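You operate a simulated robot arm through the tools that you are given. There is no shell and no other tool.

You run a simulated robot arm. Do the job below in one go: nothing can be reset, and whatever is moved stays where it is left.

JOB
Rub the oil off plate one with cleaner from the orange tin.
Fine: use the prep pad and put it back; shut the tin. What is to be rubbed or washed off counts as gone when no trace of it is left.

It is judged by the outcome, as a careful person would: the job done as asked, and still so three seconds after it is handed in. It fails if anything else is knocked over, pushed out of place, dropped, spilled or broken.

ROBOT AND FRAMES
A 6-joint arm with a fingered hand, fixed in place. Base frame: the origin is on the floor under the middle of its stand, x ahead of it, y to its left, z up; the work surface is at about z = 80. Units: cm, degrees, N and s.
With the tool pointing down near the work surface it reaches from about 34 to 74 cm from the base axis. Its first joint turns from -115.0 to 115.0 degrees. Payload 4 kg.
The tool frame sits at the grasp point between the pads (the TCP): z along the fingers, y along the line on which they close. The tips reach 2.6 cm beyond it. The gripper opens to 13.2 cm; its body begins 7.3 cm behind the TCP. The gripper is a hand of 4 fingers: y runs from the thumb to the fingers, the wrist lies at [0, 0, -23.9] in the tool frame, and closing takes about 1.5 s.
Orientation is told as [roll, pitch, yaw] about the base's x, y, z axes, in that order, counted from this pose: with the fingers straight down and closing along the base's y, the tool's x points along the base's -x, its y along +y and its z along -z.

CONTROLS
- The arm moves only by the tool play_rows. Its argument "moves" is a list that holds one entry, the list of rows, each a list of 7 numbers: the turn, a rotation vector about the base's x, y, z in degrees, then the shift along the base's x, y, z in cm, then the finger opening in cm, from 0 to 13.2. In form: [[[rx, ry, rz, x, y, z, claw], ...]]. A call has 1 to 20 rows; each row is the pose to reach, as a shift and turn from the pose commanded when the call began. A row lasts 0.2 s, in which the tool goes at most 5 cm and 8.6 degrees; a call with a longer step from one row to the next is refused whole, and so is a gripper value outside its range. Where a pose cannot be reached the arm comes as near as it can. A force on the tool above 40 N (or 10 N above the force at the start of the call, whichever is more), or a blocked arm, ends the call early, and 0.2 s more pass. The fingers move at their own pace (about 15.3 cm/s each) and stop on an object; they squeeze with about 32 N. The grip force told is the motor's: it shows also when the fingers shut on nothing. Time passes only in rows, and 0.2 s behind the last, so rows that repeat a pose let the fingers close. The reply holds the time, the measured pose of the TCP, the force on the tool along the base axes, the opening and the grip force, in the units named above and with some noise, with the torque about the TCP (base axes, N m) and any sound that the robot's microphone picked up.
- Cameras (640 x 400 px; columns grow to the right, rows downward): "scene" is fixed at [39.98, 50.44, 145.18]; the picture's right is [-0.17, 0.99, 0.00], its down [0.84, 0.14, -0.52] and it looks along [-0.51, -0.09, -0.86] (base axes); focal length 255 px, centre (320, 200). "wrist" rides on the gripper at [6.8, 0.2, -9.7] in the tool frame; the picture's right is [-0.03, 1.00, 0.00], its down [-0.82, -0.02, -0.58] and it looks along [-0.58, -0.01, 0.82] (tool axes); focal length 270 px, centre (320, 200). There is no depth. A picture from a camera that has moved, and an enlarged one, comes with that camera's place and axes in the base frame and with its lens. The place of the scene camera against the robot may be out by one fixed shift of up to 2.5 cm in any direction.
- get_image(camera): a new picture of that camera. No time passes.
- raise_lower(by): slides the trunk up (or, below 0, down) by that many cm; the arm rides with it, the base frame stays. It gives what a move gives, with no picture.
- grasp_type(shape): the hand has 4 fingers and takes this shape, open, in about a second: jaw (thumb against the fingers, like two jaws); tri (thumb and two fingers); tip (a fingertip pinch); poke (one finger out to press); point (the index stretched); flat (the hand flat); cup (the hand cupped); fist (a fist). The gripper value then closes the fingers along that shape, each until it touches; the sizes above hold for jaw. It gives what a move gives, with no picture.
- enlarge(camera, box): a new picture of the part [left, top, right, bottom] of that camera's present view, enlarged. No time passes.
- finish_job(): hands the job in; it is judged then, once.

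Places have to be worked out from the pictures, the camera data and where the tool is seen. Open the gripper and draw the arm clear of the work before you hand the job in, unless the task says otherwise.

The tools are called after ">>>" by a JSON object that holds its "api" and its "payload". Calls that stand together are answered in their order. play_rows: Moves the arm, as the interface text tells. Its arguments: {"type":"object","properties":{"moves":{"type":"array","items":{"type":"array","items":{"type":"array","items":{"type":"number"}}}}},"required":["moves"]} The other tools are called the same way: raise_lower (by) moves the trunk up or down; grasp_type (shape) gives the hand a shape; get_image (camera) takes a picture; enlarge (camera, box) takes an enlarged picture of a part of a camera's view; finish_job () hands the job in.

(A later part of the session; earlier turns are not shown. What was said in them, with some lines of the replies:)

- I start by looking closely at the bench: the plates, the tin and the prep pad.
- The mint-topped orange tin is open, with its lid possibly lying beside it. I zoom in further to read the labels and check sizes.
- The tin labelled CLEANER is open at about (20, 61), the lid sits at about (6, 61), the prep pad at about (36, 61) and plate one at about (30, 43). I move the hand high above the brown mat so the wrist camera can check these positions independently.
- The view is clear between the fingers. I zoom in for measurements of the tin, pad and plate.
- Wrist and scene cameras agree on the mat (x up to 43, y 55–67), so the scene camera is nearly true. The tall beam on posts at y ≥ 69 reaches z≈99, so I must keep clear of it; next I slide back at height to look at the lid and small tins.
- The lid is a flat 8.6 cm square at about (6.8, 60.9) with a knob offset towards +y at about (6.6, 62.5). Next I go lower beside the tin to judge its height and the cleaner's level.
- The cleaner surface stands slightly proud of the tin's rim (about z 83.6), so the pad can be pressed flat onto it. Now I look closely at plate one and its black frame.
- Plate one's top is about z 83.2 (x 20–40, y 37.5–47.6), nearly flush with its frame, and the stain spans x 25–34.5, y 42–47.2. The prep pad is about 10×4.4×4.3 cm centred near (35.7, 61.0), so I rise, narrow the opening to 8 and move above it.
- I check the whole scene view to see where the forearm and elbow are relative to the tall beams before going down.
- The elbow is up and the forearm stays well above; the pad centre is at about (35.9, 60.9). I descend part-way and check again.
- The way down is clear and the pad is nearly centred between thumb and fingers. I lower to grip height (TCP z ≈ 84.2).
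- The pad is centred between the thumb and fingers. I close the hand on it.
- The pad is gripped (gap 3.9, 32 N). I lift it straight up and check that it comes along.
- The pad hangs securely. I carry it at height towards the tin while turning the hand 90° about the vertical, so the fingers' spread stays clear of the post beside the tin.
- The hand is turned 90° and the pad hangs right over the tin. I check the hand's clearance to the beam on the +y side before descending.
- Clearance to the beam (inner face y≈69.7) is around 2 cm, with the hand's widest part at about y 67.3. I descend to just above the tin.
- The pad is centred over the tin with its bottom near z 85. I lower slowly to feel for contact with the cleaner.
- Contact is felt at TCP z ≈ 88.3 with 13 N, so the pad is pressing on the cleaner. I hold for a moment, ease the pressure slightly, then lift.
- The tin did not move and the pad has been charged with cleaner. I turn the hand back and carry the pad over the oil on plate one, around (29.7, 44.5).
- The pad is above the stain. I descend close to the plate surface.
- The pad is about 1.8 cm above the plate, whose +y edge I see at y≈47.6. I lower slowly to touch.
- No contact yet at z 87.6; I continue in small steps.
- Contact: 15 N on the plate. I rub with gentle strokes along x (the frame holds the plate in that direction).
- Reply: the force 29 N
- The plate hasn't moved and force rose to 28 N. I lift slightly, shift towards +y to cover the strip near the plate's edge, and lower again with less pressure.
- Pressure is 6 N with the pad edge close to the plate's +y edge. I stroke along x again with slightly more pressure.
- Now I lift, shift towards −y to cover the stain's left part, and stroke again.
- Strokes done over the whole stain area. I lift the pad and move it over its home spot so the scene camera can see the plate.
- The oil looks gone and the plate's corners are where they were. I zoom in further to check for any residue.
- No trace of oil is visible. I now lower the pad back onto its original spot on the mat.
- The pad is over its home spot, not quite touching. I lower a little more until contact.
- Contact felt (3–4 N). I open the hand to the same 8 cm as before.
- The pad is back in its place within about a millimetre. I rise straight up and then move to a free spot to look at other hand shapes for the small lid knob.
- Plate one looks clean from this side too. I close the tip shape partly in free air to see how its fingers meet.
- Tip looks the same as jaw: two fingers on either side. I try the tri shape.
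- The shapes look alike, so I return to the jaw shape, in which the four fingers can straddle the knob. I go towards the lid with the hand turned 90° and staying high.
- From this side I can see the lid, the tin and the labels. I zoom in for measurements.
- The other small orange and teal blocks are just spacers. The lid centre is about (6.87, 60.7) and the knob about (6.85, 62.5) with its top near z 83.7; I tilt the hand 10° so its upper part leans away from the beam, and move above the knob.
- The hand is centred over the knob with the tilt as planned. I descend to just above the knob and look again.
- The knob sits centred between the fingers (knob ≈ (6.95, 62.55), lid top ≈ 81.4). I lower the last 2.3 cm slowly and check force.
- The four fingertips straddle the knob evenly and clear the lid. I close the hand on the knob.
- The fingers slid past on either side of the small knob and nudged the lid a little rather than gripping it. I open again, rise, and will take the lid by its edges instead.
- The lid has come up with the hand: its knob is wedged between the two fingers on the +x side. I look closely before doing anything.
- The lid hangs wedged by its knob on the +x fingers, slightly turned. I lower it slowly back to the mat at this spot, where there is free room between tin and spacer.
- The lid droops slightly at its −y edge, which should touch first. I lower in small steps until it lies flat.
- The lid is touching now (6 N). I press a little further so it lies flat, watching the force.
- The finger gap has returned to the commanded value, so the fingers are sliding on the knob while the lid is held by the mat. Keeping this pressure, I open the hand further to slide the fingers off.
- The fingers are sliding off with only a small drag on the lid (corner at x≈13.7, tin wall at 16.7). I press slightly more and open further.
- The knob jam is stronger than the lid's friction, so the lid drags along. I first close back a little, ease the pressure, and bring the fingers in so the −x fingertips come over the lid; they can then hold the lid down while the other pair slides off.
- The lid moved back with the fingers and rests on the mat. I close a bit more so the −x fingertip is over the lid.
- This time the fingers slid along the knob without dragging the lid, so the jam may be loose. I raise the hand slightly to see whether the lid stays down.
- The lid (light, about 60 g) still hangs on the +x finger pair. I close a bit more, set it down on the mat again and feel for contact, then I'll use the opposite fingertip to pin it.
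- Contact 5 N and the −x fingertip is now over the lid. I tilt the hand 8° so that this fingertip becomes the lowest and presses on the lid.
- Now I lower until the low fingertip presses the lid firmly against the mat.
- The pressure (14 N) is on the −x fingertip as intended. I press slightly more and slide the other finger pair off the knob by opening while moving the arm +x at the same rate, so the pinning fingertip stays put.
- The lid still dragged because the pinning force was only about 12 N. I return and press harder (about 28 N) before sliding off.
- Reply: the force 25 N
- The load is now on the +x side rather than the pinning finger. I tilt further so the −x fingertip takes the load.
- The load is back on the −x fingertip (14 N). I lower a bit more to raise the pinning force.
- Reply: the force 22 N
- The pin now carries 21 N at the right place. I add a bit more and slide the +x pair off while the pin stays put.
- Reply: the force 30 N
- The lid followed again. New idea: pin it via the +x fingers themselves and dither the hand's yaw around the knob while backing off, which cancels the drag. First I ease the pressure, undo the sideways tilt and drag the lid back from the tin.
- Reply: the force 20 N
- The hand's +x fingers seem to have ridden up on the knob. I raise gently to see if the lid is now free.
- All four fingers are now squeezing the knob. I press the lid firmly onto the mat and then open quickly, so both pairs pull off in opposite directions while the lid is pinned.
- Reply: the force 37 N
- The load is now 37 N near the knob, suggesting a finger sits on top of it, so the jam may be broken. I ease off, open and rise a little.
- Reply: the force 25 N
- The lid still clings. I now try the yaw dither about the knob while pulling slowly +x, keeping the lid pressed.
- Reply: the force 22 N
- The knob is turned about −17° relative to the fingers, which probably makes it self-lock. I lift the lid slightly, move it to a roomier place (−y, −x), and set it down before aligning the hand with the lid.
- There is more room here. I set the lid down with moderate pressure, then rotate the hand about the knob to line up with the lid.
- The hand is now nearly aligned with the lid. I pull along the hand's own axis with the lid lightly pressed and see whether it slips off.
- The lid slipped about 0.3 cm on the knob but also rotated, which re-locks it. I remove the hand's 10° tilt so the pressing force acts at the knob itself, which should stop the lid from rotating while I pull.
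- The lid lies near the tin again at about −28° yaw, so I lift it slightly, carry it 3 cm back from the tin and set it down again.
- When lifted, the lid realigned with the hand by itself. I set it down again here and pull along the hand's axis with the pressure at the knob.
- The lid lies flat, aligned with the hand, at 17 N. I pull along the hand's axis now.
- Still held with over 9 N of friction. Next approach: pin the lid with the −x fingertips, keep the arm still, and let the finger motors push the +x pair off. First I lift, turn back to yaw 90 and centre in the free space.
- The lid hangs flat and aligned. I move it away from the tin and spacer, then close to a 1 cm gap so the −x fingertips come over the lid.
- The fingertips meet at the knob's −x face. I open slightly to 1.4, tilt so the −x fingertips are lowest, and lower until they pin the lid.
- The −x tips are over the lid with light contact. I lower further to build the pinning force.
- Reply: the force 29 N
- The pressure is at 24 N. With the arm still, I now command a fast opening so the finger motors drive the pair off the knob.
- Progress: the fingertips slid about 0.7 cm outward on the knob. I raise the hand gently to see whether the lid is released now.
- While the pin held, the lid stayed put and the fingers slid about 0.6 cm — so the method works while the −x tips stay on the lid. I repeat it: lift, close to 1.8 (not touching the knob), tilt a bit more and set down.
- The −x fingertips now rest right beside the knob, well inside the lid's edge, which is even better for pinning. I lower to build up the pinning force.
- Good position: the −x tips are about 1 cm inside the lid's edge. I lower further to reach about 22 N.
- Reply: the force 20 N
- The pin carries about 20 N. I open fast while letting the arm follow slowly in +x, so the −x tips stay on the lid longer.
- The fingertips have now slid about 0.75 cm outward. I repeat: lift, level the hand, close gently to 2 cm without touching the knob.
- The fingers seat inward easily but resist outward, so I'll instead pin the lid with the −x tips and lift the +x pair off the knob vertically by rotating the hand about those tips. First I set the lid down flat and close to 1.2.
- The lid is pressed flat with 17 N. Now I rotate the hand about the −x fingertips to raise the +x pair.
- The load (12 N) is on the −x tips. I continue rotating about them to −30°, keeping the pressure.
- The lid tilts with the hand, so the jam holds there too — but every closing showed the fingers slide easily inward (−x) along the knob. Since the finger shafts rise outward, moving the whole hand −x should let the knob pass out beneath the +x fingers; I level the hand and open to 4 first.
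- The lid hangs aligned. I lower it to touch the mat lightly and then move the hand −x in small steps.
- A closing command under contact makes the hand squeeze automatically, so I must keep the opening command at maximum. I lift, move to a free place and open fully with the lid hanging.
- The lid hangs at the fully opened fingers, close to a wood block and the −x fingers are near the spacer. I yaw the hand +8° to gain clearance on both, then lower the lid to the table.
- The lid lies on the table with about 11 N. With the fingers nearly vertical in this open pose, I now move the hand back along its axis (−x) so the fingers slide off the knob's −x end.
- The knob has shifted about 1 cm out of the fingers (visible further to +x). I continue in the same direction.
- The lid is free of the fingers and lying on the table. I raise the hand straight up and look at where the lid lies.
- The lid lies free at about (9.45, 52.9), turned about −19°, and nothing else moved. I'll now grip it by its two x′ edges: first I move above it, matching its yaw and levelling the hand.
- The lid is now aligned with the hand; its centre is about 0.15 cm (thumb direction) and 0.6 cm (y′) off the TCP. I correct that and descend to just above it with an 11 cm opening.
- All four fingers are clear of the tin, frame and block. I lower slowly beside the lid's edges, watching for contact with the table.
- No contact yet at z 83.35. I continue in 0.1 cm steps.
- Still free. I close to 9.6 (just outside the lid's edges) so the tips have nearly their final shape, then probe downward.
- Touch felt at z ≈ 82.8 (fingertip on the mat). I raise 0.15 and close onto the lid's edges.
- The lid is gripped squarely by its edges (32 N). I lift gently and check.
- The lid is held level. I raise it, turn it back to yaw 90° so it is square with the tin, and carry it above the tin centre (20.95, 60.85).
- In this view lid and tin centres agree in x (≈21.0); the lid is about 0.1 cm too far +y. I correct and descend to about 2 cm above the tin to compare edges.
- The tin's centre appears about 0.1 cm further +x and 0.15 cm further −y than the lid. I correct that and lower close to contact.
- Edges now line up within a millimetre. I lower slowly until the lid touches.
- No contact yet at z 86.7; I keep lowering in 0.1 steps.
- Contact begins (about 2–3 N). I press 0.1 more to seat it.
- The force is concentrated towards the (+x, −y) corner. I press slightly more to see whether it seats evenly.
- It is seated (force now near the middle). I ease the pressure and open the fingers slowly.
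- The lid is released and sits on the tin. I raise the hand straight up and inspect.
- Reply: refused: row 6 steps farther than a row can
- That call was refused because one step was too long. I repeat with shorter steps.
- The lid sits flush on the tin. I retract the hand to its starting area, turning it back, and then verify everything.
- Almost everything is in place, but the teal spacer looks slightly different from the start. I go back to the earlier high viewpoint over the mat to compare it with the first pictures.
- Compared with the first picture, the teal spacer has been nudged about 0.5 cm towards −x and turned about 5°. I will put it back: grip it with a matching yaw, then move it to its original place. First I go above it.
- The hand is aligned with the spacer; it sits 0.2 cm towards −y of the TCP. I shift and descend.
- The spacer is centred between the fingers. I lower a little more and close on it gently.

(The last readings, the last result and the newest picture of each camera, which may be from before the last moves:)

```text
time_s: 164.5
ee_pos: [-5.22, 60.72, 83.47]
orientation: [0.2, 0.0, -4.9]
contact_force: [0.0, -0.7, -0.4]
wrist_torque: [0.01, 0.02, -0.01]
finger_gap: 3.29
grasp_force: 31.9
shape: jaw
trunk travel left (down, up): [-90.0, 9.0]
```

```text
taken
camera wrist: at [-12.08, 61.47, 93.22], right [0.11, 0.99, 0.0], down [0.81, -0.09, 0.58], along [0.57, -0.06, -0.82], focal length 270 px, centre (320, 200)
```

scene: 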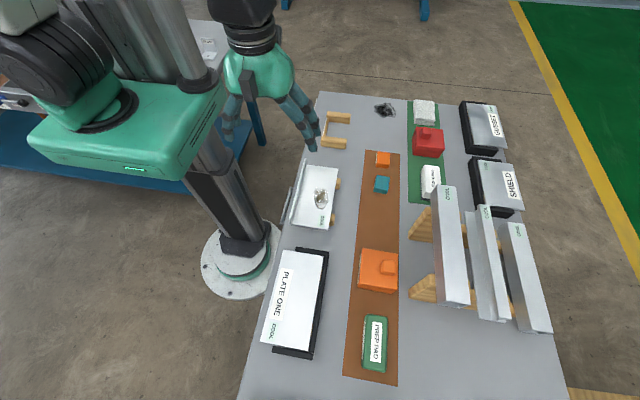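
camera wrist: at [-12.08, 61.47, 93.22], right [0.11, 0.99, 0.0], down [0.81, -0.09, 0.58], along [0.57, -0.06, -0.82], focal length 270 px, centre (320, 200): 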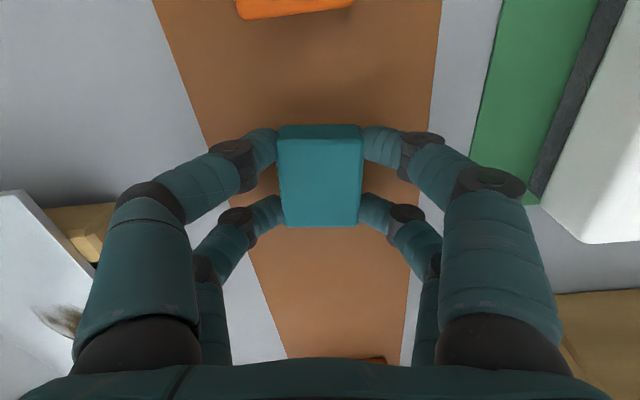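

Gripped. I lift it 0.6 cm, turn it back 5°, shift it +0.48 cm in x, and set it down.

>>> {"api": "play_rows", "payload": {"moves": [[[0, 0, 0, 0, 0, 0.3, 2.8], [0, 0, 0, 0, 0, 0.6, 2.8], [0, 0, 2.5, 0.24, 0.02, 0.6, 2.8], [0, 0, 5, 0.48, 0.04, 0.6, 2.8], [0, 0, 5, 0.48, 0.04, 0.6, 2.8], [0, 0, 5, 0.48, 0.04, 0.3, 2.8], [0, 0, 5, 0.48, 0.04, 0.1, 2.8], [0, 0, 5, 0.48, 0.04, 0.02, 2.8]]]}}

>>> {"api": "get_image", "payload": {"camera": "wrist"}}

```text
time_s: 166.3
ee_pos: [-4.85, 60.85, 83.62]
orientation: [0.1, 0.0, 0.0]
contact_force: [0.6, 0.0, -0.7]
wrist_torque: [0.02, 0.01, -0.01]
finger_gap: 3.31
grasp_force: 32.5
shape: jaw
trunk travel left (down, up): [-90.0, 9.0]
```

```text
taken
camera wrist: at [-11.66, 60.89, 93.25], right [0.03, 1.0, 0.0], down [0.82, -0.02, 0.58], along [0.58, -0.01, -0.82], focal length 270 px, centre (320, 200)
```

wrist: 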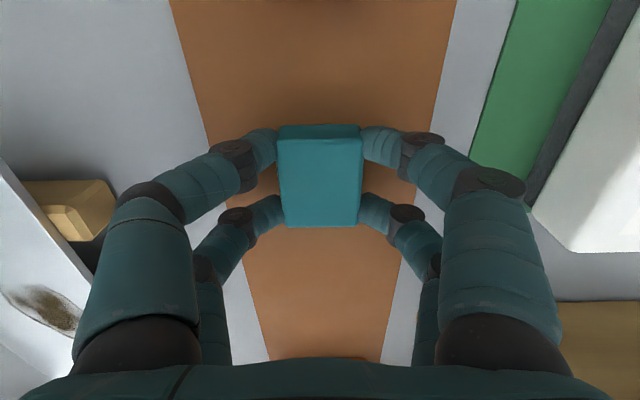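

Nearly down without contact yet; I lower the last bit until contact and then open.

>>> {"api": "play_rows", "payload": {"moves": [[[0, 0, 0, 0, 0, -0.05, 2.8], [0, 0, 0, 0, 0, -0.1, 2.8], [0, 0, 0, 0, 0, -0.1, 2.8]]]}}

```text
time_s: 167.1
ee_pos: [-4.77, 60.64, 83.48]
orientation: [0.0, 0.0, -0.1]
contact_force: [0.7, 0.1, 1.6]
wrist_torque: [-0.02, 0.02, 0.02]
finger_gap: 3.3
grasp_force: 32.5
shape: jaw
trunk travel left (down, up): [-90.0, 9.0]
```

Contact felt. I open the fingers and rise, then return to the comparison viewpoint.

>>> {"api": "play_rows", "payload": {"moves": [[[0, 0, 0, 0, 0, 0, 3.6], [0, 0, 0, 0, 0, 0, 4.5], [0, 0, 0, 0, 0, 0, 6], [0, 0, 0, 0, 0, 0, 8], [0, 0, 0, 0, 0, 0, 8], [0, 0, 0, 0, 0, 2, 8], [0, 0, 0, 0, 0, 6, 8], [0, 0, 0, 0, 0, 10.5, 8], [0, 0, 0, 0, 0, 15, 10], [0, 0, 0, 0, 0, 19.5, 12], [0, 0, 0, -1, 0.2, 24, 13.2], [0, 0, 0, -1.98, 0.51, 28.85, 13.2], [0, 0, 0, -1.98, 0.51, 28.85, 13.2]]]}}

>>> {"api": "enlarge", "payload": {"camera": "wrist", "box": [240, 0, 400, 120]}}

>>> {"api": "get_image", "payload": {"camera": "wrist"}}

>>> {"api": "get_image", "payload": {"camera": "scene"}}

```text
time_s: 169.9
ee_pos: [-6.76, 61.14, 112.34]
orientation: [0.2, 0.0, 0.1]
contact_force: [-0.1, 0.0, 0.5]
wrist_torque: [-0.01, -0.01, 0.0]
finger_gap: 13.2
grasp_force: 0.1
shape: jaw
trunk travel left (down, up): [-90.0, 9.0]
```

```text
3.33 times, centred on (320, 60) of wrist
camera zoom: at [-13.67, 61.36, 122.06], right [0.03, 1.0, 0.0], down [0.82, -0.02, 0.58], along [0.58, -0.01, -0.82], focal length 901 px, centre (320, 667)
```

zoom: 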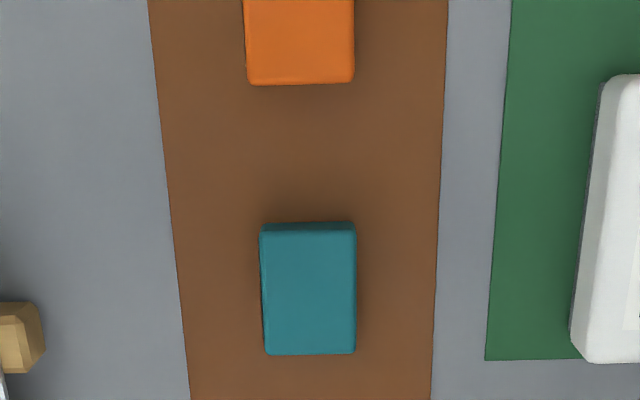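

```text
taken
camera wrist: at [-13.67, 61.36, 122.06], right [0.03, 1.0, 0.0], down [0.82, -0.02, 0.58], along [0.58, -0.01, -0.82], focal length 270 px, centre (320, 200)
```

wrist: 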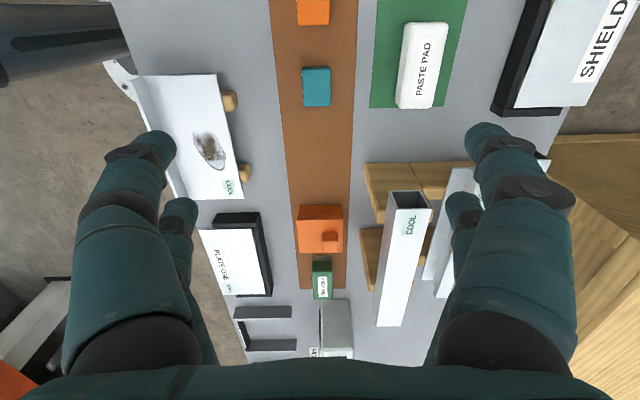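

```text
taken
```

scene: 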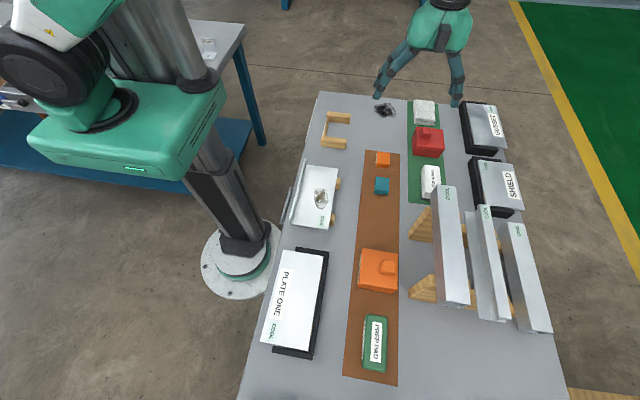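

The teal spacer is back to within about a millimetre of its original place. I check the tin, block and pad against the first views.

>>> {"api": "enlarge", "payload": {"camera": "wrist", "box": [240, 100, 400, 240]}}

>>> {"api": "enlarge", "payload": {"camera": "scene", "box": [340, 240, 420, 300]}}

>>> {"api": "enlarge", "payload": {"camera": "scene", "box": [280, 90, 460, 250]}}

>>> {"api": "enlarge", "payload": {"camera": "wrist", "box": [190, 200, 360, 310]}}

```text
2.86 times, centred on (320, 170) of wrist
camera zoom: at [-13.67, 61.36, 122.06], right [0.03, 1.0, 0.0], down [0.82, -0.02, 0.58], along [0.58, -0.01, -0.82], focal length 772 px, centre (320, 286)
```

zoom: 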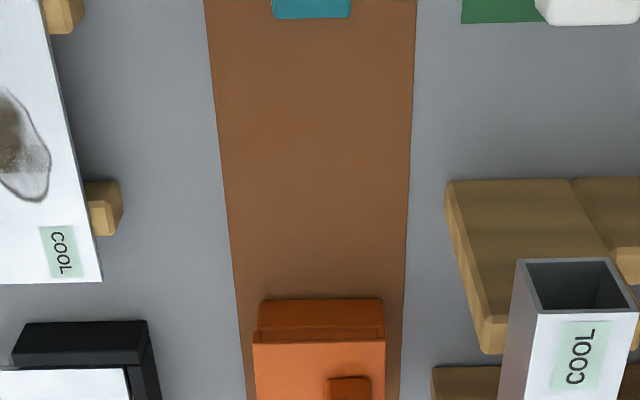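

```text
6.67 times, centred on (380, 270) of scene
camera zoom: at [39.98, 50.44, 145.18], right [-0.17, 0.99, 0.0], down [0.84, 0.14, -0.52], along [-0.51, -0.09, -0.86], focal length 1699 px, centre (-80, -267)
```

zoom: 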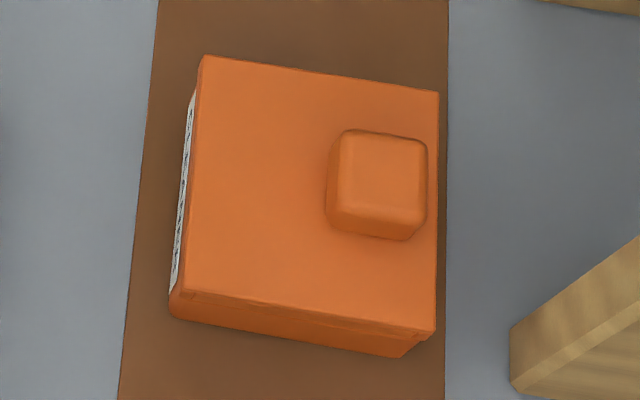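

```text
2.50 times, centred on (370, 170) of scene
camera zoom: at [39.98, 50.44, 145.18], right [-0.17, 0.99, 0.0], down [0.84, 0.14, -0.52], along [-0.51, -0.09, -0.86], focal length 637 px, centre (195, 275)
```

zoom: 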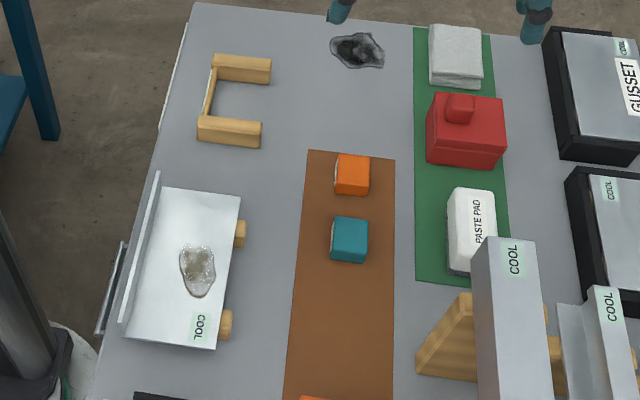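

```text
3.64 times, centred on (275, 255) of wrist
camera zoom: at [-13.67, 61.36, 122.06], right [0.03, 1.0, 0.0], down [0.82, -0.02, 0.58], along [0.58, -0.01, -0.82], focal length 983 px, centre (484, 0)
```

zoom: 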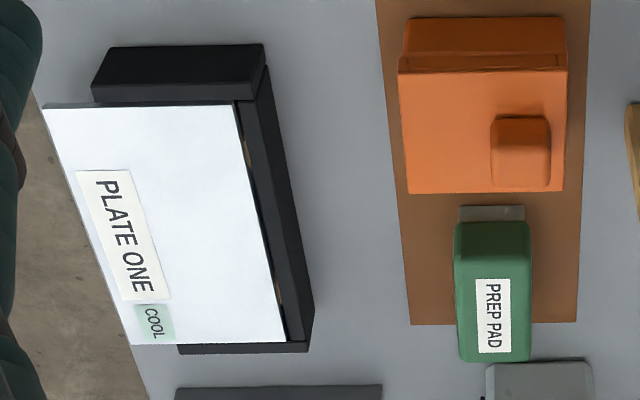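

All matches: plate one is clean and unmoved, the tin is shut in place, and pad and spacers are where they were. I retract the open hand to the starting pose.

>>> {"api": "play_rows", "payload": {"moves": [[[0, 0, 0, 2.2, -3.5, 0, 13.2], [0, 0, 0, 4.4, -7, 0, 13.2], [0, 0, 0, 6.6, -10.5, 0, 13.2], [0, 0, 0, 8.8, -14, 0, 13.2], [0, 0, 0, 11, -17.5, 0, 13.2], [0, 0, 0, 13.2, -21, 0, 13.2], [0, 0, 0, 15.5, -24.85, 0, 13.2], [0, 0, 0, 15.5, -24.85, 0, 13.2]]]}}

>>> {"api": "get_image", "payload": {"camera": "scene"}}

>>> {"api": "enlarge", "payload": {"camera": "wrist", "box": [310, 120, 420, 260]}}

```text
time_s: 171.7
ee_pos: [8.72, 36.51, 112.45]
orientation: [0.2, 0.1, 0.1]
contact_force: [-0.4, 0.6, -0.2]
wrist_torque: [0.03, 0.0, 0.01]
finger_gap: 13.19
grasp_force: 0.0
shape: jaw
trunk travel left (down, up): [-90.0, 9.0]
```

```text
taken
```

scene: 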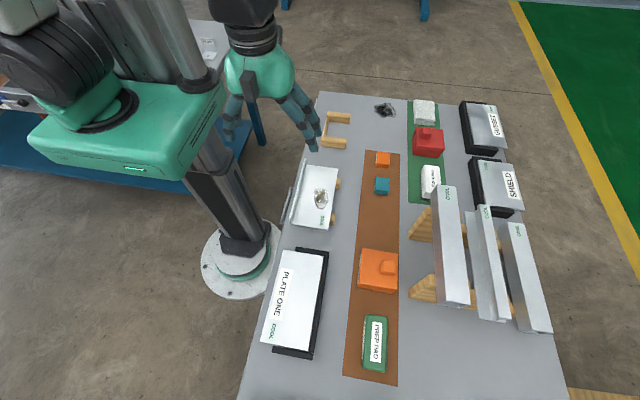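

```text
2.86 times, centred on (365, 190) of wrist
camera zoom: at [1.92, 36.64, 121.96], right [0.03, 1.0, 0.0], down [0.82, -0.02, 0.58], along [0.58, -0.01, -0.82], focal length 772 px, centre (191, 229)
```

zoom: 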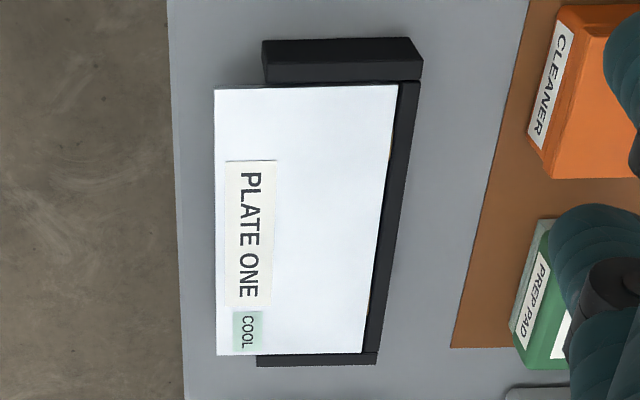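

Plate one shows no trace of oil. The prep pad is back on its mat, the orange tin is shut, everything else is in place, and the hand is open and clear, so I hand the job in.

>>> {"api": "finish_job", "payload": {}}

```text
The job is handed in.
```

The oil is off plate one, with no trace visible from either camera. The prep pad is back in its place to within about a millimetre, and the lid is on the orange cleaner tin. I handed the job in with the hand open and clear of the work.

Two things did not go cleanly:

- **The lid:** My first grip jammed its knob between two fingers. I dragged and lifted the lid around the free space between the tin and the plate frames until it came free. I then gripped it by its edges and set it on the tin. The tin ended within about 1.5 mm of where it started.
- **The teal spacer:** It was nudged about 0.5 cm and turned about 5° while I was freeing the lid. I gripped it and put it back to within about a millimetre.

In the last pictures plate one and everything else I compared with the first ones had not visibly moved. I saw no sign of anything spilled or knocked over.
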